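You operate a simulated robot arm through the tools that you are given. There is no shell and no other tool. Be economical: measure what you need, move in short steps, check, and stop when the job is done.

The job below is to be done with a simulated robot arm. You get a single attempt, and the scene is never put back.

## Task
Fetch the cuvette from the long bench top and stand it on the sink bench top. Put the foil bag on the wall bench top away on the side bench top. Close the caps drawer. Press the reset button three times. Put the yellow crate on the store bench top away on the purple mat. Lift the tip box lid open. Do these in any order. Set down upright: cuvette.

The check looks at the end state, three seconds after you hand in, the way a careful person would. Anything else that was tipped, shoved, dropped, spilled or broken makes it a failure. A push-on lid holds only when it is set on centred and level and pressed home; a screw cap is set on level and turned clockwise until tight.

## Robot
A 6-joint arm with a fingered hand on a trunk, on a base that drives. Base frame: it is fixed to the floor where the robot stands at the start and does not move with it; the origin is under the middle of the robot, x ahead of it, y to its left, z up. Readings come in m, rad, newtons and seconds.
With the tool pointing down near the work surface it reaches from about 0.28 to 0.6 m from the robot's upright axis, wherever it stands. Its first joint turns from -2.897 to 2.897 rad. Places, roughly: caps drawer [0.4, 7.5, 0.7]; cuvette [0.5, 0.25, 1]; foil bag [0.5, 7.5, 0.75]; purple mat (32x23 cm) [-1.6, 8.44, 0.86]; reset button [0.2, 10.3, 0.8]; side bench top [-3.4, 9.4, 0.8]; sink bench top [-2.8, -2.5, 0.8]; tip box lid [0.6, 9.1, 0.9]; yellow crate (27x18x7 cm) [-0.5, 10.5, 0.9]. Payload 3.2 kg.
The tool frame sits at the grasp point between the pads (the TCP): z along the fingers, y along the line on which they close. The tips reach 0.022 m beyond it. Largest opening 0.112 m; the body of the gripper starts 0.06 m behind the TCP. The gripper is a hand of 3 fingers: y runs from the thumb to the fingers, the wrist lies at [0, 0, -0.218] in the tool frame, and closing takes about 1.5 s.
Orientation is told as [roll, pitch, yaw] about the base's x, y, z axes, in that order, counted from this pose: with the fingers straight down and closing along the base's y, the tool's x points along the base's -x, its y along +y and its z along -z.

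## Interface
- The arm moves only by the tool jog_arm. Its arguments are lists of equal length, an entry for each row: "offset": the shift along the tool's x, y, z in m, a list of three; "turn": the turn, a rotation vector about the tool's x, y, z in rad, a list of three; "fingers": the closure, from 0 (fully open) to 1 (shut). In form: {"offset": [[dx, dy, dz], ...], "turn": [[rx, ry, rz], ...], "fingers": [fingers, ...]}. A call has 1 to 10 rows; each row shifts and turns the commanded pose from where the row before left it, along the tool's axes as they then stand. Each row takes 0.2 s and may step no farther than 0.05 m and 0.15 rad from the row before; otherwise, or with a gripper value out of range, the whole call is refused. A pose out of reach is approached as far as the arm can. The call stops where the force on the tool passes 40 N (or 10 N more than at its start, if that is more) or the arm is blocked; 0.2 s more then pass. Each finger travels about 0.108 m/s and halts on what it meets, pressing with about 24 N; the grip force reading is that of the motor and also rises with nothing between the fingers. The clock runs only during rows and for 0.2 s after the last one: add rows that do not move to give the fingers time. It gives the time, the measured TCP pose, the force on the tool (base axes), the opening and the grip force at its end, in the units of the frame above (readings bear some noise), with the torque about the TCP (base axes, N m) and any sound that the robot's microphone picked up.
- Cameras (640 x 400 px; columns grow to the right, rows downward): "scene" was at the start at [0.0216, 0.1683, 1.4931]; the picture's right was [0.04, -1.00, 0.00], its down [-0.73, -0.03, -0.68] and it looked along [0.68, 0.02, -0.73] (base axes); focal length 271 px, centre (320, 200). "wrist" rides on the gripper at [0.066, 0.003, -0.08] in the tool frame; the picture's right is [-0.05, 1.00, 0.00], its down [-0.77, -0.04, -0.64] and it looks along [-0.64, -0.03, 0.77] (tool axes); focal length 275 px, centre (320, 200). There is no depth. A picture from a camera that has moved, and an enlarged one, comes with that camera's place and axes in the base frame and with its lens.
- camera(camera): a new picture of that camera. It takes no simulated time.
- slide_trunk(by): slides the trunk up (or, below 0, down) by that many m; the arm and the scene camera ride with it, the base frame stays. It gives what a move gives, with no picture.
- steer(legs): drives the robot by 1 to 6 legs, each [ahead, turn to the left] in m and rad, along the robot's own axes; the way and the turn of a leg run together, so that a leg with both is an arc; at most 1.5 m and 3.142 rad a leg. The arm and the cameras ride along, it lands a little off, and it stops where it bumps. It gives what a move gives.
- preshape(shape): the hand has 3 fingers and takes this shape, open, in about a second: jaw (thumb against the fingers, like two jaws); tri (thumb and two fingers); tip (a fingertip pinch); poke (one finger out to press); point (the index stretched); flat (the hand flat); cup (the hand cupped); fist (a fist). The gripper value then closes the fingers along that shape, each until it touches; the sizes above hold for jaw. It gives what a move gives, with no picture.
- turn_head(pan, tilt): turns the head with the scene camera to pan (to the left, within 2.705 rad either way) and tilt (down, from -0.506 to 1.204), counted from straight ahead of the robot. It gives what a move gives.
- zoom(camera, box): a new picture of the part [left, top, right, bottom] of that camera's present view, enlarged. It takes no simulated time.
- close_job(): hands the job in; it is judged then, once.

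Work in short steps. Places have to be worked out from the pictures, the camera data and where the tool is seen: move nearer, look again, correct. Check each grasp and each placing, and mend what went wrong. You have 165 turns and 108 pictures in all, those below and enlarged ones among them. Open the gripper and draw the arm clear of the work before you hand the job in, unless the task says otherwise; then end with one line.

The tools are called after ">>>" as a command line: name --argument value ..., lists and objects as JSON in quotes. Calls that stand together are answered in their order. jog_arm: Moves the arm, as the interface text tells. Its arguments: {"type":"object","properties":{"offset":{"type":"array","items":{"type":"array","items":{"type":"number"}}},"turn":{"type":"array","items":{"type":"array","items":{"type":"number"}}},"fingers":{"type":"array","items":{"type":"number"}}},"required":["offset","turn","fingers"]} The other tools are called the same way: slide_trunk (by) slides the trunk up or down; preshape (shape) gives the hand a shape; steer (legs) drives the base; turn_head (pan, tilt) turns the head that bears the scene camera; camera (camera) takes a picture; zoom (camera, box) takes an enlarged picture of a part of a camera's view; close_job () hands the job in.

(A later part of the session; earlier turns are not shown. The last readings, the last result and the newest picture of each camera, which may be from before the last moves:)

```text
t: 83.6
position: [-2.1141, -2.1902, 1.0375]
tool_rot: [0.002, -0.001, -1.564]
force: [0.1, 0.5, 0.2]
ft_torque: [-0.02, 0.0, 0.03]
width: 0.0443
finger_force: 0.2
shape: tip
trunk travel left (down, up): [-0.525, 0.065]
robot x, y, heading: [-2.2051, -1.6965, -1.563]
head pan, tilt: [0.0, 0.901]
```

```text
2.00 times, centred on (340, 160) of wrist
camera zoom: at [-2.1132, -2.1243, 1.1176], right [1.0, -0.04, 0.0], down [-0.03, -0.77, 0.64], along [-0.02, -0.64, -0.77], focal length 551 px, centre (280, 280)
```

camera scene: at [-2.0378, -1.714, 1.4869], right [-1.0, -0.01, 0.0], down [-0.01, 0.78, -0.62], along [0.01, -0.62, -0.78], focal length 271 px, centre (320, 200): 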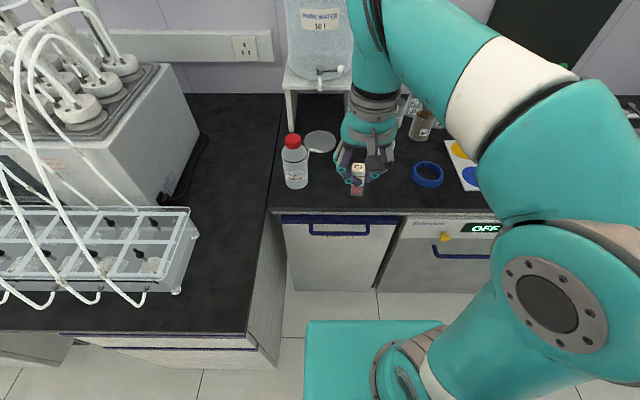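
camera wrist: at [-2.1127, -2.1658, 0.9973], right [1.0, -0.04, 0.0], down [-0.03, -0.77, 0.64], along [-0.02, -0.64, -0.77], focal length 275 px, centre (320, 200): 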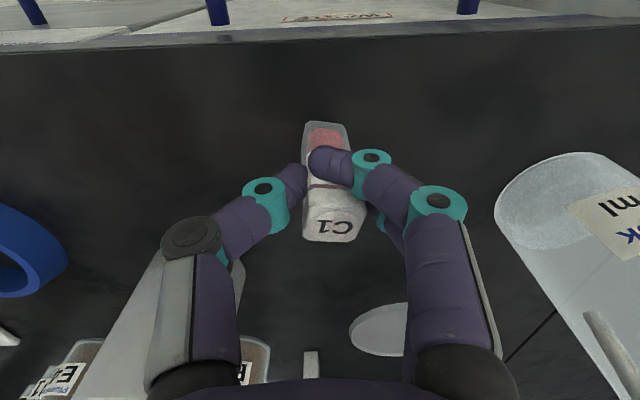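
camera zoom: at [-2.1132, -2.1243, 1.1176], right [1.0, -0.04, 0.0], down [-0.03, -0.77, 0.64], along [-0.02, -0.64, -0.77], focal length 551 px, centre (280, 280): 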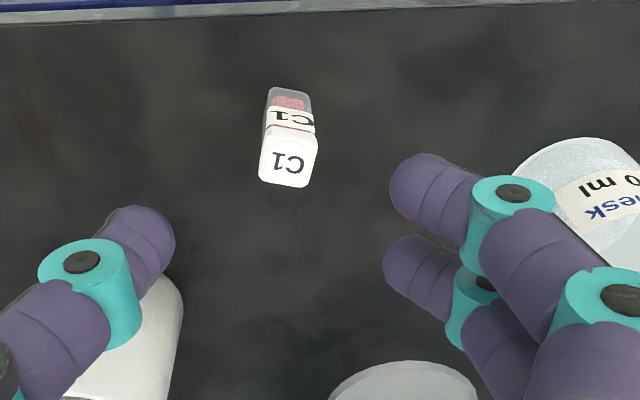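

The cuvette stands upright on the sink bench. I'll retract the arm and drive back to the main aisle heading +y.

>>> jog_arm --offset '[[0.02, 0, -0.04], [0.03, 0, -0.035], [0.04, 0, -0.03], [0.04, 0, -0.025], [0.04, 0, 0]]' --turn '[[0, 0, 0], [0, 0, 0], [0, 0, 0], [0, 0, 0], [0, 0, 0]]' --fingers '[0.6, 0.6, 0.6, 0.6, 0.6]'

>>> steer --legs '[[-0.38, 0], [0, 1.565], [1.0, 0], [1.0, 0], [0, 1.571]]'

>>> turn_head --pan 0.2 --tilt 0.3

>>> camera --camera "scene"

```text
t: 84.8
position: [-2.1177, -2.0194, 1.1662]
tool_rot: [0.001, 0.0, -1.562]
force: [0.1, 0.2, 0.2]
ft_torque: [0.01, 0.0, -0.01]
width: 0.0444
finger_force: 0.1
shape: tip
trunk travel left (down, up): [-0.525, 0.065]
robot x, y, heading: [-2.2078, -1.698, -1.559]
head pan, tilt: [0.0, 0.901]
```

```text
t: 104.3
position: [-0.3066, -0.9879, 1.1662]
tool_rot: [0.0, 0.001, 1.575]
force: [-0.2, -0.7, 0.3]
ft_torque: [0.03, 0.02, 0.0]
width: 0.0445
finger_force: 0.0
shape: tip
trunk travel left (down, up): [-0.525, 0.065]
robot x, y, heading: [-0.218, -1.3096, 1.571]
head pan, tilt: [0.0, 0.901]
```

```text
t: 105.3
position: [-0.307, -0.9879, 1.1671]
tool_rot: [0.001, 0.0, 1.574]
force: [0.1, 0.4, -0.8]
ft_torque: [-0.06, 0.0, 0.0]
width: 0.0444
finger_force: 0.0
shape: tip
trunk travel left (down, up): [-0.525, 0.065]
robot x, y, heading: [-0.2217, -1.3102, 1.574]
head pan, tilt: [0.201, 0.3]
```

```text
73 pictures are left
camera scene: at [-0.4026, -1.28, 1.539], right [0.98, 0.2, 0.0], down [0.06, -0.29, -0.95], along [-0.19, 0.94, -0.3], focal length 271 px, centre (320, 200)
```

scene: 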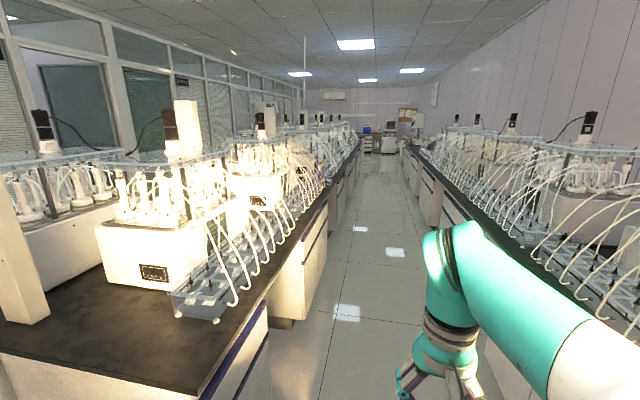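

The aisle is clear. I'll drive up to y≈5.7.

>>> steer --legs '[[1.5, 0], [1.5, 0], [1.5, 0], [1.5, 0], [1.0, 0]]'

>>> camera --camera "scene"

>>> turn_head --pan -0.75 --tilt 0.55

>>> camera --camera "scene"

```text
t: 138.7
position: [-0.144, 6.0145, 1.1669]
tool_rot: [0.0, 0.0, 1.524]
force: [0.5, -0.7, -0.2]
ft_torque: [0.0, -0.04, -0.02]
width: 0.0442
finger_force: 0.1
shape: tip
trunk travel left (down, up): [-0.525, 0.065]
robot x, y, heading: [-0.0735, 5.6917, 1.528]
head pan, tilt: [0.201, 0.3]
```

```text
72 pictures are left
camera scene: at [-0.2547, 5.7289, 1.5391], right [0.99, 0.15, 0.0], down [0.05, -0.29, -0.96], along [-0.15, 0.94, -0.3], focal length 271 px, centre (320, 200)
```

scene: 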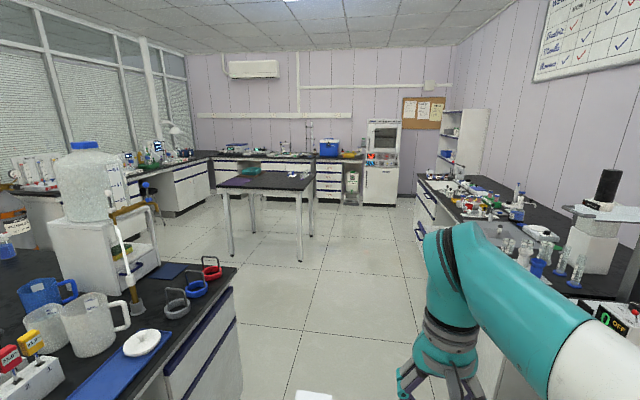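

```text
t: 139.9
position: [-0.145, 6.0147, 1.1678]
tool_rot: [0.002, 0.0, 1.524]
force: [-0.7, 0.0, 0.1]
ft_torque: [0.0, 0.03, 0.01]
width: 0.0442
finger_force: 0.0
shape: tip
trunk travel left (down, up): [-0.525, 0.065]
robot x, y, heading: [-0.0733, 5.6888, 1.522]
head pan, tilt: [-0.75, 0.55]
```

```text
71 pictures are left
camera scene: at [-0.1762, 5.6993, 1.5162], right [0.7, -0.71, 0.0], down [-0.37, -0.37, -0.85], along [0.61, 0.6, -0.52], focal length 271 px, centre (320, 200)
```

scene: 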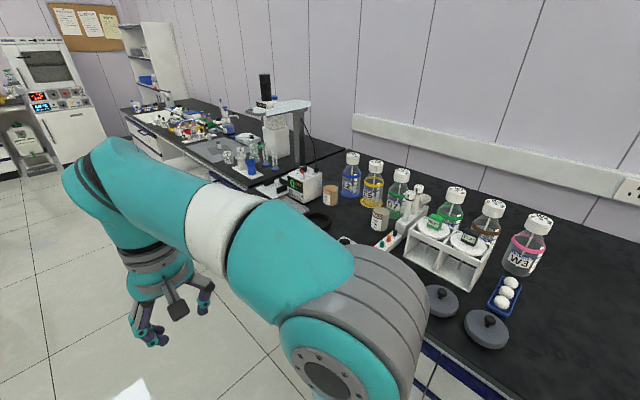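

The wall bench starts near y≈7 on the right, and the table with the mat is ahead on the left. I'll drive to around (-0.25, 7.3) and look right at the bench.

>>> steer --legs '[[0, 0.155], [1.62, 0]]'

>>> turn_head --pan -1.5 --tilt 0.7

>>> camera --camera "scene"

```text
refused: 1.62 is not a number from -1.5 to 1.5
```

```text
t: 141.0
position: [-0.145, 6.0154, 1.167]
tool_rot: [0.001, 0.0, 1.524]
force: [0.0, 0.0, -0.8]
ft_torque: [0.03, 0.02, 0.03]
width: 0.0443
finger_force: 0.1
shape: tip
trunk travel left (down, up): [-0.525, 0.065]
robot x, y, heading: [-0.0742, 5.6901, 1.526]
head pan, tilt: [-1.499, 0.7]
```

```text
70 pictures are left
camera scene: at [-0.1554, 5.6387, 1.503], right [0.03, -1.0, 0.0], down [-0.64, -0.02, -0.77], along [0.76, 0.02, -0.64], focal length 271 px, centre (320, 200)
```

scene: 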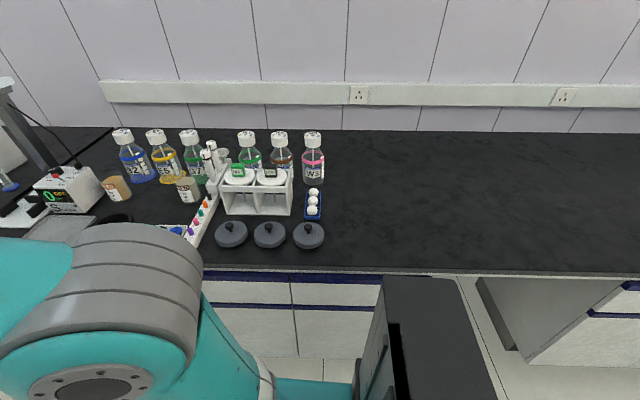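

The leg length was over the limit. I'll split it and retry.

>>> steer --legs '[[0, 0.155], [1.4, 0], [0.2, 0]]'

>>> camera --camera "scene"

```text
t: 149.9
position: [-0.3597, 7.607, 1.1662]
tool_rot: [0.002, 0.001, 1.67]
force: [0.2, -1.2, 0.2]
ft_torque: [-0.01, 0.03, 0.0]
width: 0.0444
finger_force: 0.0
shape: tip
trunk travel left (down, up): [-0.525, 0.065]
robot x, y, heading: [-0.2418, 7.2982, 1.677]
head pan, tilt: [-1.499, 0.7]
```

```text
69 pictures are left
camera scene: at [-0.3151, 7.2323, 1.503], right [0.17, -0.98, 0.0], down [-0.63, -0.11, -0.76], along [0.75, 0.13, -0.64], focal length 271 px, centre (320, 200)
```

scene: 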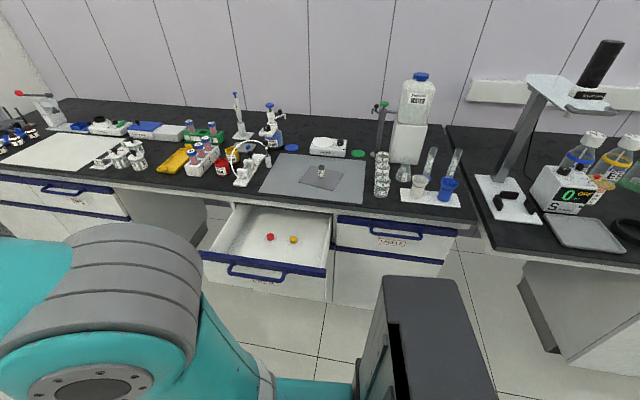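

The open caps drawer is visible, with a grey flat thing on a mat above it that is possibly the foil bag. I'll zoom in.

>>> zoom --camera "scene" --box '[190, 130, 390, 300]'

>>> zoom --camera "scene" --box '[0, 80, 200, 210]'

```text
2.35 times, centred on (290, 215) of scene
camera zoom: at [-0.3151, 7.2323, 1.503], right [0.17, -0.98, 0.0], down [-0.63, -0.11, -0.76], along [0.75, 0.13, -0.64], focal length 637 px, centre (391, 165)
```

zoom: 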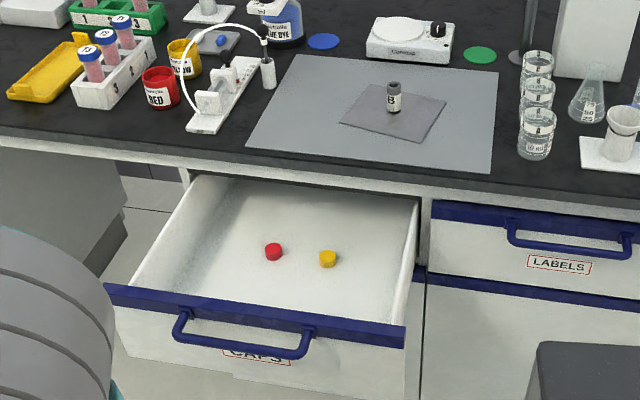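

```text
3.08 times, centred on (100, 145) of scene
camera zoom: at [-0.3151, 7.2323, 1.503], right [0.17, -0.98, 0.0], down [-0.63, -0.11, -0.76], along [0.75, 0.13, -0.64], focal length 833 px, centre (997, 369)
```

zoom: 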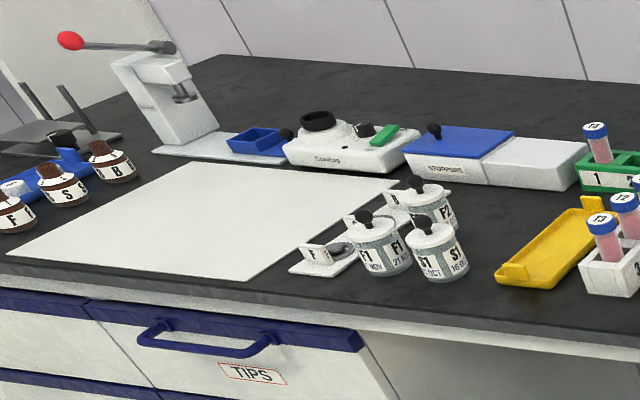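

The grey foil bag lies on a mat with a small vial standing on it, and the drawer below is open, its handle around (0.15, 7.52, 0.76). I'll line up facing the drawer to close it first.

>>> steer --legs '[[0.2, 0], [0, -1.677]]'

>>> turn_head --pan 0.0 --tilt 0.9

>>> camera --camera "scene"

>>> camera --camera "wrist"

```text
t: 155.5
position: [0.0598, 7.5808, 1.1666]
tool_rot: [0.001, -0.001, 0.002]
force: [1.2, 0.1, -0.2]
ft_torque: [0.01, -0.03, 0.02]
width: 0.0442
finger_force: 0.1
shape: tip
trunk travel left (down, up): [-0.525, 0.065]
robot x, y, heading: [-0.2637, 7.4923, 0.002]
head pan, tilt: [-1.499, 0.7]
```

```text
t: 157.1
position: [0.0596, 7.5827, 1.1673]
tool_rot: [0.001, -0.002, 0.003]
force: [0.8, 0.0, -0.1]
ft_torque: [-0.01, -0.02, 0.0]
width: 0.0442
finger_force: 0.1
shape: tip
trunk travel left (down, up): [-0.525, 0.065]
robot x, y, heading: [-0.2646, 7.4952, 0.002]
head pan, tilt: [0.0, 0.901]
```

```text
66 pictures are left
camera scene: at [-0.2454, 7.6596, 1.4869], right [0.0, -1.0, 0.0], down [-0.78, 0.0, -0.62], along [0.62, 0.0, -0.78], focal length 271 px, centre (320, 200)
```

scene: 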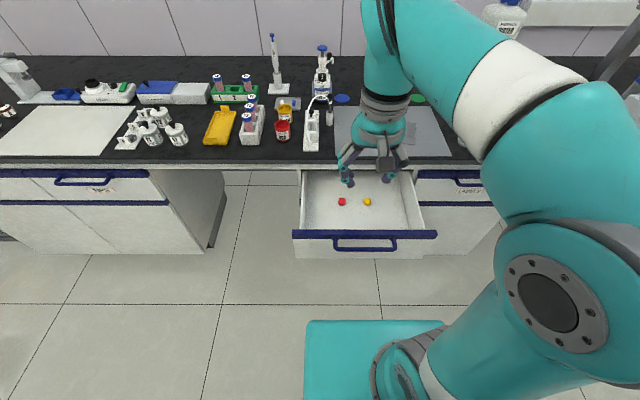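

```text
65 pictures are left
camera wrist: at [-0.0067, 7.5836, 1.247], right [0.04, 1.0, 0.0], down [0.77, -0.04, 0.64], along [0.64, -0.03, -0.77], focal length 275 px, centre (320, 200)
```

wrist: 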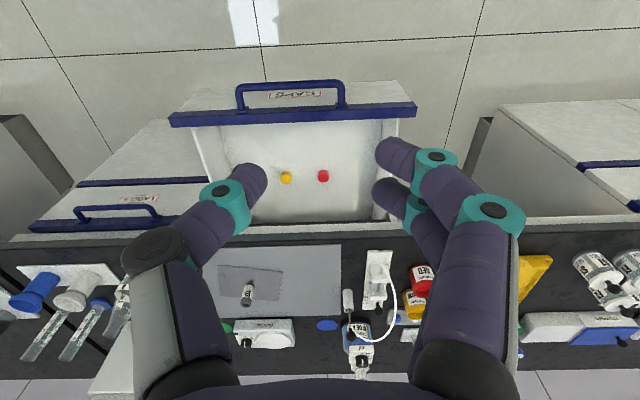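

By triangulation the handle is at (0.13, 7.53, 0.788), and the bench edge is at x≈0.376. I'll lower the trunk 0.1 m, close the fingers and come down in front of the handle at x≈0.06.

>>> slide_trunk --by -0.1

>>> jog_arm --offset '[[0.005, -0.025, 0], [0.005, -0.027, 0], [0, 0, 0.045], [0, 0, 0.045], [0, 0, 0.045], [0, 0, 0.045], [0, 0, 0.045], [0, 0, 0.045]]' --turn '[[0, 0, 0], [0, 0, 0], [0, 0, 0], [0, 0, 0], [0, 0, 0], [0, 0, 0], [0, 0, 0], [0, 0, 0]]' --fingers '[0.8, 1, 1, 1, 1, 1, 1, 1]'

>>> camera --camera "wrist"

```text
t: 158.4
position: [0.0588, 7.5813, 1.0671]
tool_rot: [0.001, -0.001, 0.004]
force: [0.1, 0.9, 0.2]
ft_torque: [0.02, 0.01, 0.0]
width: 0.0442
finger_force: 0.1
shape: tip
trunk travel left (down, up): [-0.425, 0.165]
robot x, y, heading: [-0.263, 7.4922, -0.004]
head pan, tilt: [0.0, 0.901]
```

```text
t: 160.2
position: [0.0506, 7.529, 0.7958]
tool_rot: [0.001, -0.001, 0.0]
force: [-0.6, -0.7, 0.1]
ft_torque: [-0.04, -0.02, -0.01]
width: 0.0
finger_force: 24.1
shape: tip
trunk travel left (down, up): [-0.425, 0.165]
robot x, y, heading: [-0.2599, 7.4955, 0.003]
head pan, tilt: [0.0, 0.901]
```

```text
64 pictures are left
camera wrist: at [-0.0163, 7.5316, 0.8761], right [0.05, 1.0, 0.0], down [0.77, -0.04, 0.64], along [0.64, -0.03, -0.77], focal length 275 px, centre (320, 200)
```

wrist: 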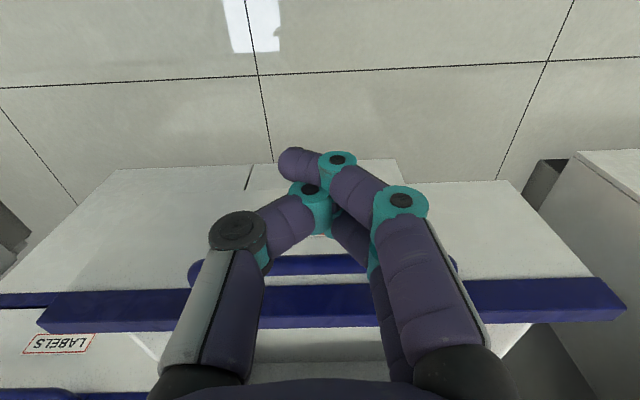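

The handle is just ahead, across the fingers. I'll push in +x in steps.

>>> jog_arm --offset '[[-0.02, 0, 0], [-0.02, 0, 0], [-0.02, 0, 0], [-0.02, 0, 0], [-0.02, 0, 0], [-0.02, 0, 0], [-0.02, 0, 0], [-0.02, 0, 0]]' --turn '[[0, 0, 0], [0, 0, 0], [0, 0, 0], [0, 0, 0], [0, 0, 0], [0, 0, 0], [0, 0, 0], [0, 0, 0]]' --fingers '[1, 1, 1, 1, 1, 1, 1, 1]'

>>> camera --camera "scene"

```text
t: 162.0
position: [0.2103, 7.53, 0.7964]
tool_rot: [0.002, -0.002, 0.003]
force: [-0.5, 0.5, 0.7]
ft_torque: [0.03, 0.01, 0.0]
width: 0.0
finger_force: 23.8
shape: tip
trunk travel left (down, up): [-0.425, 0.165]
robot x, y, heading: [-0.2591, 7.4924, 0.002]
head pan, tilt: [0.0, 0.901]
```

```text
63 pictures are left
camera scene: at [-0.2453, 7.6596, 1.3869], right [0.0, -1.0, 0.0], down [-0.78, 0.0, -0.62], along [0.62, 0.0, -0.78], focal length 271 px, centre (320, 200)
```

scene: 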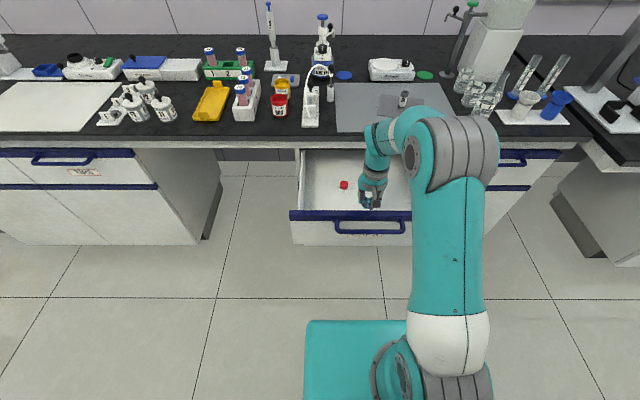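

The fingertips passed just over the drawer front, so the handle is lower, around 0.76. I'll back out along the same path, drop to z≈0.74 and look.

>>> jog_arm --offset '[[0.04, 0, -0.005], [0.04, 0, 0], [0.04, 0, 0], [0.04, 0, 0], [0.01, 0, 0], [0, 0, 0.035], [0, 0, 0.03]]' --turn '[[0, 0, 0], [0, 0, 0], [0, 0, 0], [0, 0, 0], [0, 0, 0], [0, 0, 0], [0, 0, 0]]' --fingers '[1, 1, 1, 1, 1, 1, 1]'

>>> zoom --camera "scene" --box '[270, 120, 470, 280]'

```text
t: 163.6
position: [0.0393, 7.5305, 0.7368]
tool_rot: [0.001, -0.002, 0.0]
force: [0.8, -0.8, -0.2]
ft_torque: [0.01, 0.0, -0.02]
width: 0.0001
finger_force: 23.7
shape: tip
trunk travel left (down, up): [-0.425, 0.165]
robot x, y, heading: [-0.2619, 7.4936, 0.005]
head pan, tilt: [0.0, 0.901]
```

```text
2.50 times, centred on (370, 200) of scene
camera zoom: at [-0.2452, 7.6597, 1.3869], right [0.0, -1.0, 0.0], down [-0.78, 0.0, -0.62], along [0.62, 0.0, -0.78], focal length 677 px, centre (195, 200)
```

zoom: 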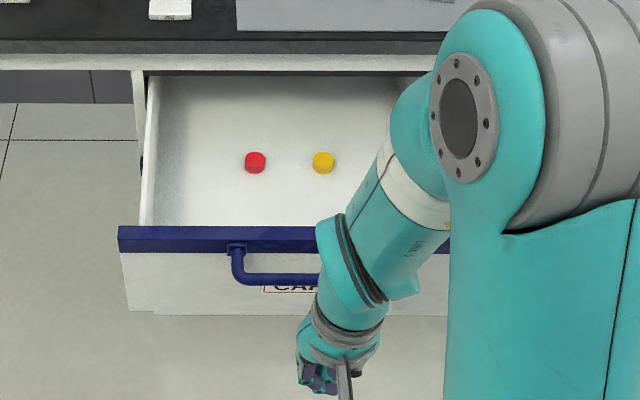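

The drawer and its caps are undisturbed. I'll push again at this lower height.

>>> jog_arm --offset '[[-0.02, 0, 0], [-0.02, 0, 0], [-0.02, 0, 0], [-0.02, 0, 0], [-0.02, 0, 0], [-0.02, 0, 0], [-0.02, 0, 0]]' --turn '[[0, 0, 0], [0, 0, 0], [0, 0, 0], [0, 0, 0], [0, 0, 0], [0, 0, 0], [0, 0, 0]]' --fingers '[1, 1, 1, 1, 1, 1, 1]'

>>> zoom --camera "scene" --box '[270, 120, 470, 280]'

```text
t: 165.2
position: [0.1805, 7.53, 0.7375]
tool_rot: [0.001, -0.002, 0.001]
force: [0.1, 0.0, -0.3]
ft_torque: [0.02, 0.0, 0.0]
width: 0.0002
finger_force: 23.9
shape: tip
trunk travel left (down, up): [-0.425, 0.165]
robot x, y, heading: [-0.2625, 7.4932, 0.005]
head pan, tilt: [0.0, 0.901]
```

```text
2.50 times, centred on (370, 200) of scene
camera zoom: at [-0.2453, 7.6596, 1.3869], right [0.0, -1.0, 0.0], down [-0.78, 0.0, -0.62], along [0.62, 0.0, -0.78], focal length 677 px, centre (195, 200)
```

zoom: 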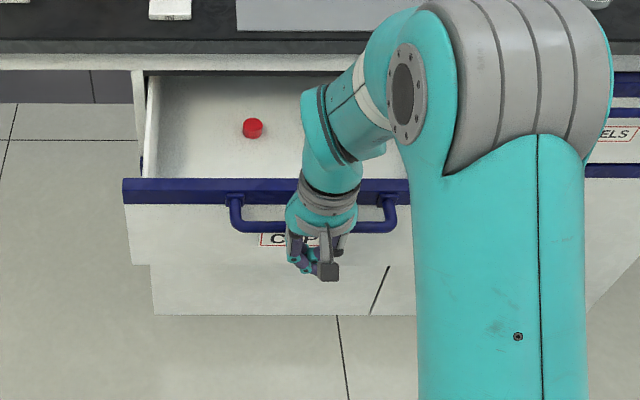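

The drawer is moving in. I'll continue until it stops.

>>> jog_arm --offset '[[-0.02, 0, 0], [-0.02, 0, 0], [-0.02, 0, 0], [-0.02, 0, 0], [-0.015, 0, 0], [-0.015, 0, 0], [-0.015, 0, 0], [-0.015, 0, 0]]' --turn '[[0, 0, 0], [0, 0, 0], [0, 0, 0], [0, 0, 0], [0, 0, 0], [0, 0, 0], [0, 0, 0], [0, 0, 0]]' --fingers '[1, 1, 1, 1, 1, 1, 1, 1]'

>>> camera --camera "scene"

```text
t: 167.0
position: [0.3201, 7.5289, 0.7383]
tool_rot: [0.003, -0.003, 0.001]
force: [-1.0, 0.7, -0.3]
ft_torque: [0.01, 0.01, 0.05]
width: 0.0001
finger_force: 23.6
shape: tip
trunk travel left (down, up): [-0.425, 0.165]
robot x, y, heading: [-0.2645, 7.4932, -0.001]
head pan, tilt: [0.0, 0.901]
```

```text
60 pictures are left
camera scene: at [-0.2452, 7.6596, 1.3869], right [0.0, -1.0, 0.0], down [-0.78, 0.0, -0.62], along [0.62, 0.0, -0.78], focal length 271 px, centre (320, 200)
```

scene: 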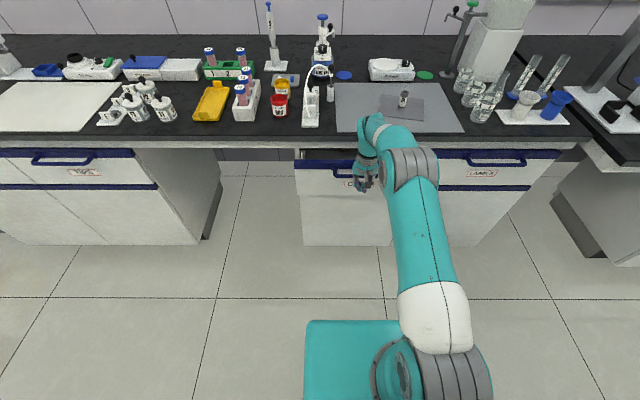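

It's nearly closed, about 2-3 cm still out compared with its neighbours. I'll push on gently until it blocks.

>>> jog_arm --offset '[[-0.01, 0, 0], [-0.01, 0, 0], [-0.008, 0, 0], [-0.008, 0, 0], [-0.006, 0, 0]]' --turn '[[0, 0, 0], [0, 0, 0], [0, 0, 0], [0, 0, 0], [0, 0, 0]]' --fingers '[1, 1, 1, 1, 1]'

>>> zoom --camera "scene" --box '[270, 100, 550, 220]'

```text
t: 168.2
position: [0.3573, 7.5308, 0.737]
tool_rot: [0.003, 0.0, 0.002]
force: [0.0, -0.5, -0.4]
ft_torque: [0.01, -0.01, -0.03]
width: 0.0001
finger_force: 24.1
shape: tip
out of reach, approached as far as the arm can: row 5
trunk travel left (down, up): [-0.425, 0.165]
robot x, y, heading: [-0.2623, 7.495, 0.007]
head pan, tilt: [0.0, 0.901]
```

```text
2.29 times, centred on (410, 160) of scene
camera zoom: at [-0.2453, 7.6596, 1.3869], right [0.0, -1.0, 0.0], down [-0.78, 0.0, -0.62], along [0.62, 0.0, -0.78], focal length 619 px, centre (114, 291)
```

zoom: 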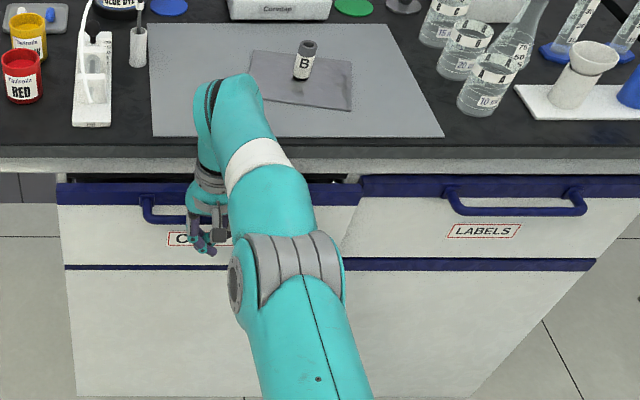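

The arm is at its reach limit with about 1 cm left. I'll retract a little, drive the base forward 8 cm, and push again with the arm.

>>> jog_arm --offset '[[0.05, 0, 0], [0.05, 0, 0]]' --turn '[[0, 0, 0], [0, 0, 0]]' --fingers '[1, 1]'

>>> steer --legs '[[0.08, 0]]'

>>> jog_arm --offset '[[-0.01, 0, 0], [-0.01, 0, 0], [-0.01, 0, 0], [-0.005, 0, 0], [-0.005, 0, 0], [-0.005, 0, 0], [-0.005, 0, 0]]' --turn '[[0, 0, 0], [0, 0, 0], [0, 0, 0], [0, 0, 0], [0, 0, 0], [0, 0, 0], [0, 0, 0]]' --fingers '[1, 1, 1, 1, 1, 1, 1]'

>>> zoom --camera "scene" --box '[270, 100, 550, 220]'

```text
t: 168.8
position: [0.2571, 7.5311, 0.7379]
tool_rot: [0.002, -0.003, 0.001]
force: [0.0, -0.3, 0.8]
ft_torque: [0.0, -0.04, 0.0]
width: 0.0002
finger_force: 24.3
shape: tip
trunk travel left (down, up): [-0.425, 0.165]
robot x, y, heading: [-0.263, 7.4948, 0.004]
head pan, tilt: [0.0, 0.901]
```

```text
t: 169.9
position: [0.3376, 7.5308, 0.7358]
tool_rot: [0.003, -0.002, 0.001]
force: [-0.5, -0.1, 0.1]
ft_torque: [0.01, 0.04, 0.03]
width: 0.0001
finger_force: 23.1
shape: tip
trunk travel left (down, up): [-0.425, 0.165]
robot x, y, heading: [-0.1818, 7.4972, 0.0]
head pan, tilt: [0.0, 0.901]
```

```text
t: 171.5
position: [0.3782, 7.5328, 0.7369]
tool_rot: [0.004, 0.013, 0.002]
force: [-22.9, -2.3, 6.0]
ft_torque: [0.15, -0.58, 0.49]
width: 0.0002
finger_force: 24.2
shape: tip
trunk travel left (down, up): [-0.425, 0.165]
robot x, y, heading: [-0.1849, 7.4937, 0.003]
head pan, tilt: [0.0, 0.901]
stopped in row 7: the force on the tool passed its limit at 45 N (the readings are from after the stop); the commanded pose is now the measured one
```

```text
2.29 times, centred on (410, 160) of scene
camera zoom: at [-0.1703, 7.6595, 1.3871], right [0.0, -1.0, 0.0], down [-0.78, 0.0, -0.62], along [0.62, 0.0, -0.78], focal length 619 px, centre (114, 291)
```

zoom: 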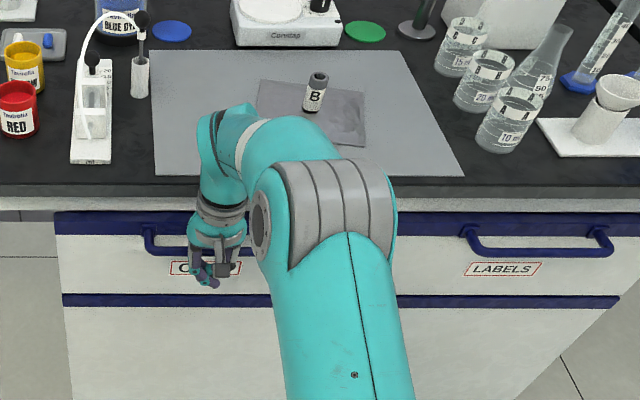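

The drawer is shut, flush with its neighbour. I'll back away from the handle, raise the hand above the bench and look at the vial and foil bag.

>>> jog_arm --offset '[[0.05, 0, 0], [0.05, 0, 0], [0.05, 0, 0], [0.03, 0, -0.04], [0, -0.02, -0.045], [0, -0.03, -0.04], [0, -0.03, -0.04], [0, -0.03, -0.04], [0, 0, -0.045], [0, 0, -0.045]]' --turn '[[0, 0, 0], [0, 0, 0], [0, 0, 0], [0, 0, 0], [0, 0, 0], [0, 0, 0], [0, 0, 0], [0, 0, 0], [0, 0, 0], [0, 0, 0]]' --fingers '[1, 0.9, 0.7, 0.6, 0.6, 0.6, 0.6, 0.6, 0.6, 0.6]'

>>> zoom --camera "scene" --box '[300, 80, 500, 205]'

>>> camera --camera "wrist"

```text
t: 173.7
position: [0.2049, 7.4217, 1.0331]
tool_rot: [0.002, 0.01, 0.002]
force: [0.8, -0.6, -0.4]
ft_torque: [0.03, 0.0, 0.01]
width: 0.0446
finger_force: 0.0
shape: tip
trunk travel left (down, up): [-0.425, 0.165]
robot x, y, heading: [-0.1823, 7.495, 0.003]
head pan, tilt: [0.0, 0.901]
```

```text
3.20 times, centred on (400, 142) of scene
camera zoom: at [-0.1661, 7.6599, 1.3868], right [0.0, -1.0, 0.0], down [-0.78, 0.0, -0.62], along [0.62, 0.0, -0.78], focal length 866 px, centre (64, 384)
```

zoom: 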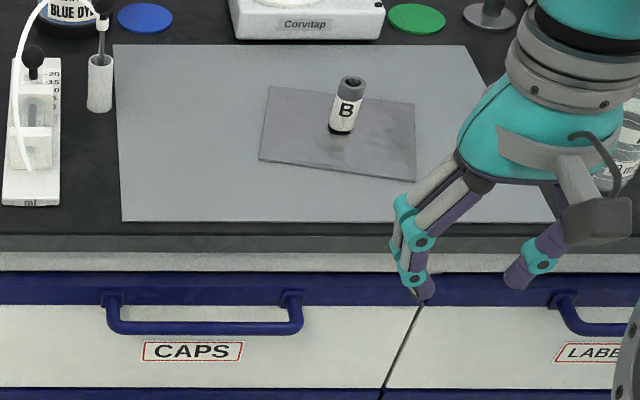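

```text
56 pictures are left
camera wrist: at [0.1392, 7.4237, 1.1135], right [0.05, 1.0, 0.0], down [0.78, -0.04, 0.63], along [0.63, -0.03, -0.78], focal length 275 px, centre (320, 200)
```

wrist: 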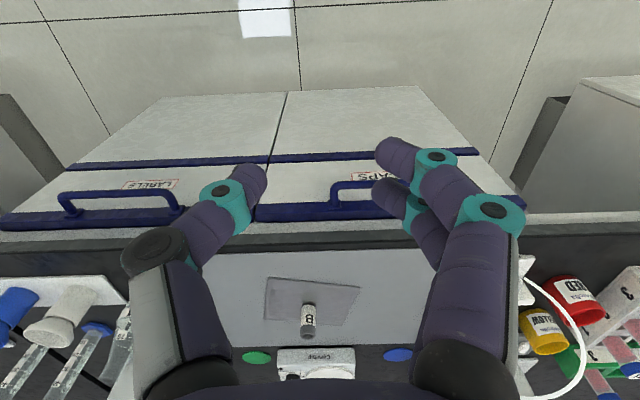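

The vial is at about (0.588, 7.378) on the bag, with the bench z≈0.86. I'll raise the trunk, drive forward to x≈0.08, open wider, and look.

>>> slide_trunk --by 0.1

>>> steer --legs '[[0.255, 0]]'

>>> jog_arm --offset '[[0, 0, 0.03], [0, 0, 0.03], [0, 0, 0]]' --turn '[[0, -0.01, 0], [0, 0, 0], [0, 0, 0]]' --fingers '[0.5, 0.4, 0.4]'

>>> camera --camera "wrist"

```text
t: 175.0
position: [0.205, 7.4208, 1.1328]
tool_rot: [0.002, 0.012, 0.003]
force: [-0.1, -0.2, -0.4]
ft_torque: [-0.01, 0.01, 0.03]
width: 0.0443
finger_force: 0.0
shape: tip
trunk travel left (down, up): [-0.525, 0.065]
robot x, y, heading: [-0.1837, 7.4972, 0.004]
head pan, tilt: [0.0, 0.901]
```

```text
t: 176.9
position: [0.4601, 7.4213, 1.1323]
tool_rot: [0.002, 0.012, 0.001]
force: [-0.1, -0.2, 0.4]
ft_torque: [-0.02, 0.03, 0.01]
width: 0.0445
finger_force: 0.0
shape: tip
trunk travel left (down, up): [-0.525, 0.065]
robot x, y, heading: [0.0714, 7.4961, 0.007]
head pan, tilt: [0.0, 0.901]
```

```text
t: 177.7
position: [0.4592, 7.4228, 1.0718]
tool_rot: [0.002, 0.0, 0.002]
force: [0.1, 0.1, -0.6]
ft_torque: [0.04, 0.01, 0.02]
width: 0.0668
finger_force: 0.1
shape: tip
trunk travel left (down, up): [-0.525, 0.065]
robot x, y, heading: [0.0675, 7.4984, 0.003]
head pan, tilt: [0.0, 0.901]
```

```text
55 pictures are left
camera wrist: at [0.3932, 7.4253, 1.1522], right [0.05, 1.0, 0.0], down [0.77, -0.04, 0.64], along [0.63, -0.03, -0.77], focal length 275 px, centre (320, 200)
```

wrist: 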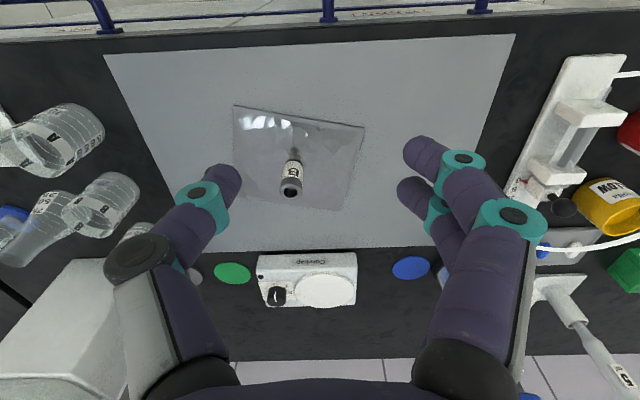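

The vial is at about (0.568, 7.385). I'll move above it to z≈0.95 and check alignment.

>>> jog_arm --offset '[[-0.036, -0.012, 0.02], [-0.036, -0.012, 0.02], [-0.036, -0.013, 0.02], [0, 0, 0.03], [0, 0, 0.03]]' --turn '[[0, 0, 0], [0, 0, 0], [0, 0, 0], [0, 0, 0], [0, 0, 0]]' --fingers '[0.4, 0.4, 0.4, 0.4, 0.4]'

>>> zoom --camera "wrist" --box '[160, 60, 480, 260]'

```text
t: 178.9
position: [0.5672, 7.3844, 0.9528]
tool_rot: [0.001, -0.001, 0.002]
force: [-0.1, -0.7, 0.3]
ft_torque: [0.0, -0.03, 0.02]
width: 0.0666
finger_force: 0.1
shape: tip
trunk travel left (down, up): [-0.525, 0.065]
robot x, y, heading: [0.0731, 7.4954, -0.002]
head pan, tilt: [0.0, 0.901]
```

```text
2.00 times, centred on (320, 160) of wrist
camera zoom: at [0.5012, 7.3882, 1.0321], right [0.05, 1.0, 0.0], down [0.77, -0.04, 0.64], along [0.63, -0.03, -0.77], focal length 551 px, centre (320, 280)
```

zoom: 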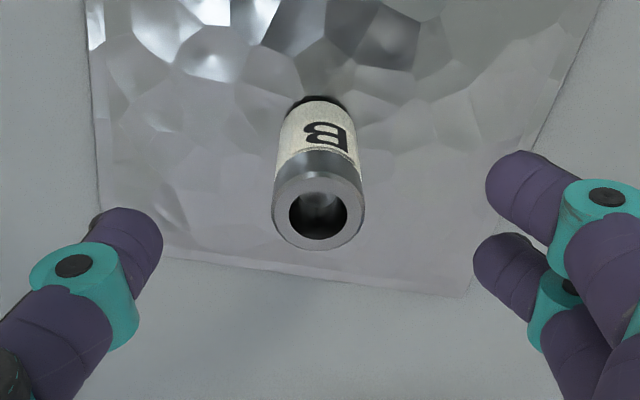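

The vial centre is about 9 mm further forward. I'll correct, descend to z≈0.893 and close on it.

>>> jog_arm --offset '[[-0.009, 0, 0], [0, 0, 0.03], [0, 0, 0.028], [0, 0, 0], [0, 0, 0], [0, 0, 0], [0, 0, 0], [0, 0, 0]]' --turn '[[0, 0, 0], [0, 0, 0], [0, 0, 0], [0, 0, 0], [0, 0, 0], [0, 0, 0], [0, 0, 0], [0, 0, 0]]' --fingers '[0.4, 0.4, 0.4, 0.55, 0.7, 0.8, 0.88, 0.92]'

>>> zoom --camera "wrist" --box '[160, 60, 480, 260]'

```text
t: 180.7
position: [0.5767, 7.3851, 0.8959]
tool_rot: [0.002, 0.002, 0.002]
force: [-0.6, 0.6, 0.3]
ft_torque: [0.01, 0.0, -0.01]
width: 0.0143
finger_force: 24.1
shape: tip
trunk travel left (down, up): [-0.525, 0.065]
robot x, y, heading: [0.072, 7.4936, 0.002]
head pan, tilt: [0.0, 0.901]
```

```text
2.00 times, centred on (320, 160) of wrist
camera zoom: at [0.51, 7.3884, 0.9746], right [0.05, 1.0, 0.0], down [0.77, -0.04, 0.63], along [0.63, -0.03, -0.77], focal length 551 px, centre (320, 280)
```

zoom: 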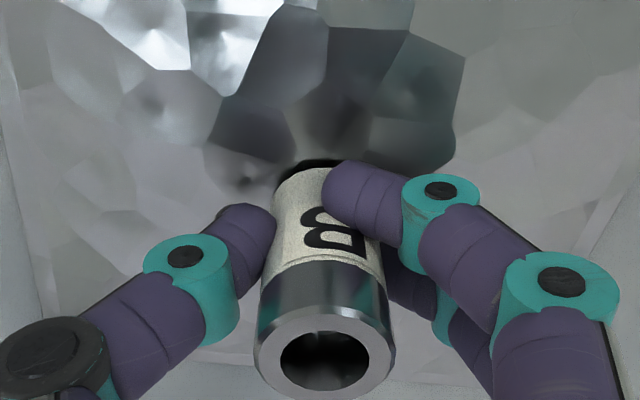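

It's gripped well. I'll lift gently and see whether only the vial comes up.

>>> jog_arm --offset '[[0, 0, -0.01], [0, 0, -0.02], [0, 0, -0.02]]' --turn '[[0, 0, 0], [0, 0, 0], [0, 0, 0]]' --fingers '[0.95, 0.95, 0.95]'

>>> camera --camera "wrist"

```text
t: 181.5
position: [0.5767, 7.3855, 0.9443]
tool_rot: [0.001, 0.002, 0.001]
force: [0.6, -0.8, 0.3]
ft_torque: [-0.01, 0.01, -0.01]
width: 0.0141
finger_force: 24.2
shape: tip
trunk travel left (down, up): [-0.525, 0.065]
robot x, y, heading: [0.0707, 7.496, 0.005]
head pan, tilt: [0.0, 0.901]
```

```text
52 pictures are left
camera wrist: at [0.5098, 7.3886, 1.0242], right [0.05, 1.0, 0.0], down [0.77, -0.04, 0.63], along [0.63, -0.03, -0.77], focal length 275 px, centre (320, 200)
```

wrist: 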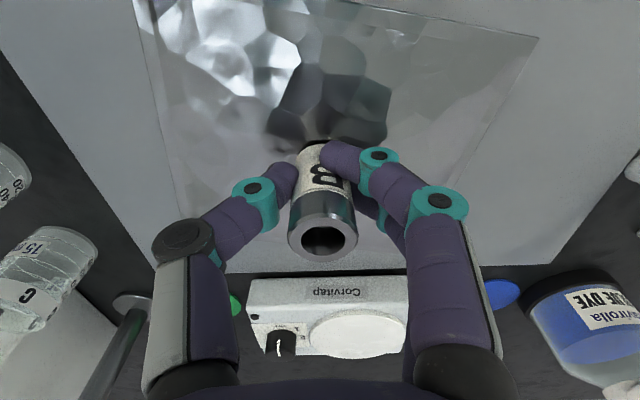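

The bag looks larger in view, as if it came up with the vial. I'll check with the scene camera.

>>> zoom --camera "scene" --box '[280, 80, 520, 230]'

```text
2.67 times, centred on (400, 155) of scene
camera zoom: at [0.089, 7.6608, 1.4868], right [0.0, -1.0, 0.0], down [-0.78, 0.0, -0.62], along [0.62, 0.0, -0.78], focal length 722 px, centre (107, 320)
```

zoom: 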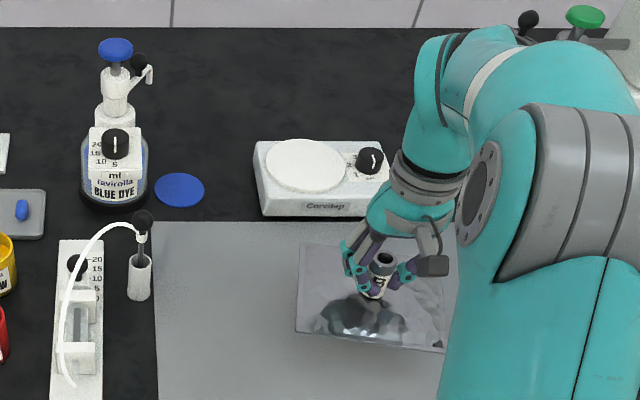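

The "vial" is fixed to the foil bag as a knob, and the bag has come up level with it. I'll lift higher, retract, and back away from the bench.

>>> jog_arm --offset '[[0, 0, -0.04], [0.02, 0, -0.04], [0.03, 0, -0.04], [0.045, 0, -0.02], [0.045, 0.01, 0], [0.045, 0.01, 0]]' --turn '[[0, 0, 0], [0, 0, 0], [0, 0, 0], [0, 0, 0], [0, 0, 0], [0, 0, 0]]' --fingers '[0.95, 0.95, 0.95, 0.95, 0.95, 0.95]'

>>> steer --legs '[[-0.42, 0], [0, 1.5708]]'

>>> turn_head --pan 0.85 --tilt 0.4

>>> camera --camera "scene"

```text
t: 182.9
position: [0.3897, 7.4049, 1.0862]
tool_rot: [0.0, 0.002, -0.001]
force: [-0.7, -0.7, -0.6]
ft_torque: [0.01, -0.01, -0.01]
width: 0.0136
finger_force: 23.9
shape: tip
trunk travel left (down, up): [-0.525, 0.065]
robot x, y, heading: [0.0673, 7.4941, -0.003]
head pan, tilt: [0.0, 0.901]
```

```text
t: 189.2
position: [-0.2535, 7.8128, 1.0847]
tool_rot: [0.003, 0.001, 1.568]
force: [-0.9, 0.3, -1.5]
ft_torque: [-0.04, 0.02, 0.03]
width: 0.0136
finger_force: 24.4
shape: tip
trunk travel left (down, up): [-0.525, 0.065]
robot x, y, heading: [-0.344, 7.4933, 1.567]
head pan, tilt: [0.0, 0.901]
```

```text
t: 190.4
position: [-0.2527, 7.8127, 1.0839]
tool_rot: [0.001, 0.001, 1.571]
force: [1.7, 0.2, -0.8]
ft_torque: [-0.02, -0.01, 0.03]
width: 0.0135
finger_force: 24.3
shape: tip
trunk travel left (down, up): [-0.525, 0.065]
robot x, y, heading: [-0.3441, 7.4922, 1.564]
head pan, tilt: [0.85, 0.4]
```

```text
50 pictures are left
camera scene: at [-0.5788, 7.4945, 1.5298], right [0.66, 0.75, 0.0], down [0.29, -0.26, -0.92], along [-0.69, 0.61, -0.39], focal length 271 px, centre (320, 200)
```

scene: 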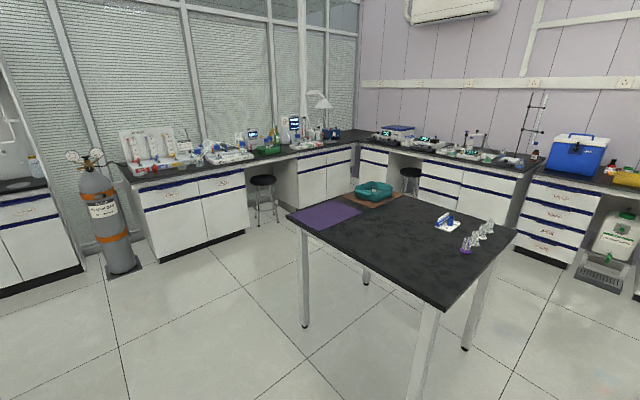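

The table spans x∈[-1.75,-0.81], y∈[8.22,9.0], and the side bench front edge is at x≈-2.9 for y 7.7–10. I'll zoom on the side bench to choose a clear area.

>>> zoom --camera "scene" --box '[120, 100, 370, 200]'

```text
2.56 times, centred on (245, 150) of scene
camera zoom: at [-0.5788, 7.4945, 1.5298], right [0.66, 0.75, 0.0], down [0.29, -0.26, -0.92], along [-0.69, 0.61, -0.39], focal length 693 px, centre (512, 328)
```

zoom: 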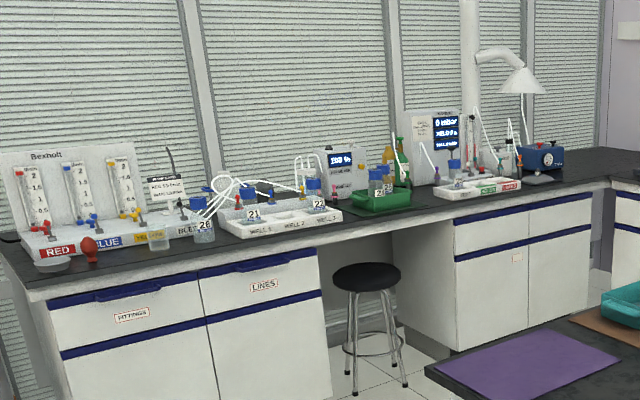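

There's a free gap near (-3.08, 9.17) and more room toward y≈9.9. I'll drive around via the cross-aisle to about (-2.36, 9.3).

>>> steer --legs '[[0, 1.573], [1.02, 0], [1.0, 0], [0, -1.571], [1.4, 0], [0.4, 0]]'

>>> turn_head --pan 1.4 --tilt 0.65

>>> camera --camera "scene"

```text
t: 216.8
position: [-2.2494, 9.664, 1.0848]
tool_rot: [0.001, 0.002, 1.565]
force: [-0.2, -0.2, -0.2]
ft_torque: [-0.02, -0.02, -0.01]
width: 0.0116
finger_force: 24.0
shape: tip
trunk travel left (down, up): [-0.525, 0.065]
robot x, y, heading: [-2.3405, 9.3446, 1.568]
head pan, tilt: [0.85, 0.4]
```

```text
t: 217.8
position: [-2.2507, 9.6627, 1.0844]
tool_rot: [0.003, 0.003, 1.563]
force: [0.6, -0.3, -0.7]
ft_torque: [0.02, -0.01, -0.02]
width: 0.0119
finger_force: 24.1
shape: tip
trunk travel left (down, up): [-0.525, 0.065]
robot x, y, heading: [-2.3404, 9.3432, 1.568]
head pan, tilt: [1.4, 0.649]
```

```text
48 pictures are left
camera scene: at [-2.5925, 9.299, 1.5074], right [0.17, 0.98, 0.0], down [0.59, -0.11, -0.8], along [-0.78, 0.14, -0.6], focal length 271 px, centre (320, 200)
```

scene: 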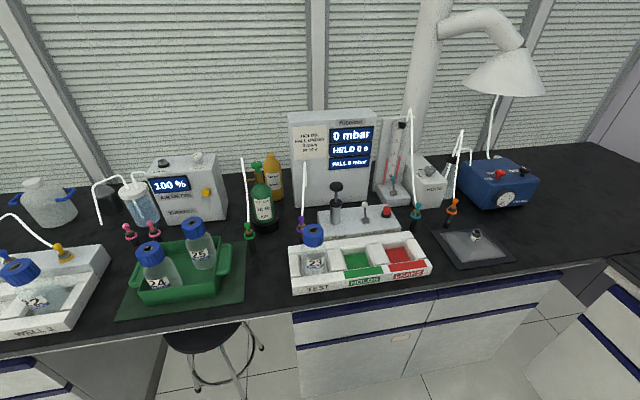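

The clear spot on the side bench is right of the tile, around (-3.06, 10.07), bounded by the tile at y≈9.96 and the corner at y≈10.2. I'll drive to about (-2.57, 9.82) facing it.

>>> steer --legs '[[0.37, 0], [0, 1.13], [0.25, 0]]'

>>> turn_head --pan 0.0 --tilt 0.85

>>> camera --camera "scene"

>>> camera --camera "wrist"

```text
t: 224.4
position: [-2.8203, 10.037, 1.0849]
tool_rot: [0.001, 0.001, 2.707]
force: [-0.5, -0.1, -0.9]
ft_torque: [-0.01, 0.01, 0.02]
width: 0.012
finger_force: 24.2
shape: tip
trunk travel left (down, up): [-0.525, 0.065]
robot x, y, heading: [-2.5662, 9.8193, 2.71]
head pan, tilt: [1.4, 0.649]
```

```text
t: 225.9
position: [-2.8188, 10.0353, 1.0847]
tool_rot: [0.002, 0.003, 2.707]
force: [0.7, 0.1, -1.0]
ft_torque: [-0.02, -0.01, 0.04]
width: 0.0118
finger_force: 23.8
shape: tip
trunk travel left (down, up): [-0.525, 0.065]
robot x, y, heading: [-2.5683, 9.8204, 2.71]
head pan, tilt: [0.0, 0.85]
```

```text
47 pictures are left
camera scene: at [-2.6522, 9.6758, 1.4908], right [0.42, 0.91, 0.0], down [0.68, -0.32, -0.66], along [-0.6, 0.28, -0.75], focal length 271 px, centre (320, 200)
```

scene: 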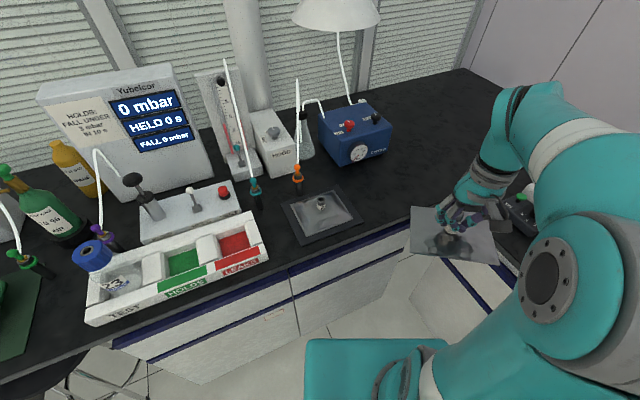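

```text
46 pictures are left
camera wrist: at [-2.7601, 10.0059, 1.1649], right [-0.46, -0.89, 0.0], down [-0.68, 0.36, 0.63], along [-0.56, 0.29, -0.77], focal length 275 px, centre (320, 200)
```

wrist: 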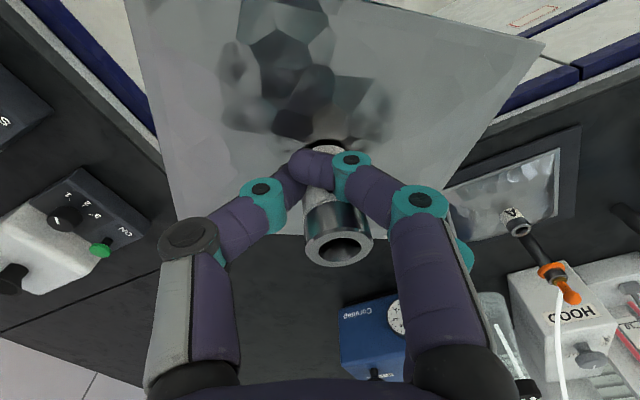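

The target is (-3.10, 10.10), between tile A and the blue box. I'll extend over it, rotate the bag about 0.6 rad to square it up, and stop at z≈0.965.

>>> jog_arm --offset '[[-0.0403, 0.0085, 0.017], [-0.0403, 0.0085, 0.017], [-0.0403, 0.0085, 0.017], [-0.0403, 0.0085, 0.017], [-0.0403, 0.0085, 0.017], [-0.0403, 0.0085, 0.017], [-0.0403, 0.0085, 0.017]]' --turn '[[0, 0, -0.09], [0, 0, 0.0], [0, 0, 0.0], [0, 0, 0.0], [0, 0, 0.0], [0, 0, 0.0], [0, 0, 0.09]]' --fingers '[0.95, 0.95, 0.95, 0.95, 0.95, 0.95, 0.95]'

>>> camera --camera "scene"

```text
t: 227.5
position: [-3.1051, 10.0786, 0.9657]
tool_rot: [0.001, 0.002, 2.706]
force: [-0.4, -0.2, -0.7]
ft_torque: [0.0, -0.01, 0.03]
width: 0.0116
finger_force: 24.2
shape: tip
trunk travel left (down, up): [-0.525, 0.065]
robot x, y, heading: [-2.5679, 9.8189, 2.703]
head pan, tilt: [0.0, 0.85]
```

```text
45 pictures are left
camera scene: at [-2.6534, 9.6761, 1.4907], right [0.42, 0.91, 0.0], down [0.68, -0.32, -0.66], along [-0.6, 0.28, -0.75], focal length 271 px, centre (320, 200)
```

scene: 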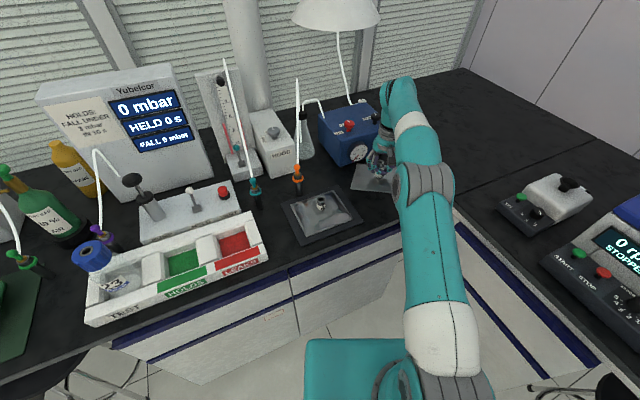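

The side bench actually extends to the wall behind a seam at x≈-2.98, so there's margin. I'll nudge to y≈10.10 and rotate the bag square.

>>> jog_arm --offset '[[-0.009, -0.0195, 0], [0, 0, 0], [0, 0, 0], [0, 0, 0], [0, 0, 0], [0, 0, 0.02]]' --turn '[[0, 0, 0], [0, 0, -0.15], [0, 0, -0.15], [0, 0, -0.15], [0, 0, -0.15], [0, 0, 0]]' --fingers '[0.95, 0.95, 0.95, 0.95, 0.95, 0.95]'

>>> camera --camera "wrist"

```text
t: 228.9
position: [-3.1012, 10.0975, 0.9439]
tool_rot: [0.003, 0.0, -2.976]
force: [-0.8, 0.5, -0.4]
ft_torque: [0.01, 0.02, -0.01]
width: 0.0115
finger_force: 24.0
shape: tip
out of reach, approached as far as the arm can: row 3
trunk travel left (down, up): [-0.525, 0.065]
robot x, y, heading: [-2.5699, 9.8207, 2.704]
head pan, tilt: [0.0, 0.85]
```

```text
44 pictures are left
camera wrist: at [-3.0361, 10.1067, 1.024], right [0.12, -0.99, 0.0], down [-0.77, -0.09, 0.64], along [-0.63, -0.08, -0.77], focal length 275 px, centre (320, 200)
```

wrist: 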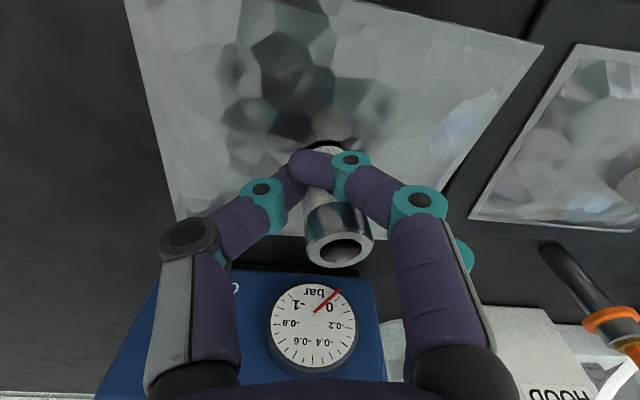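

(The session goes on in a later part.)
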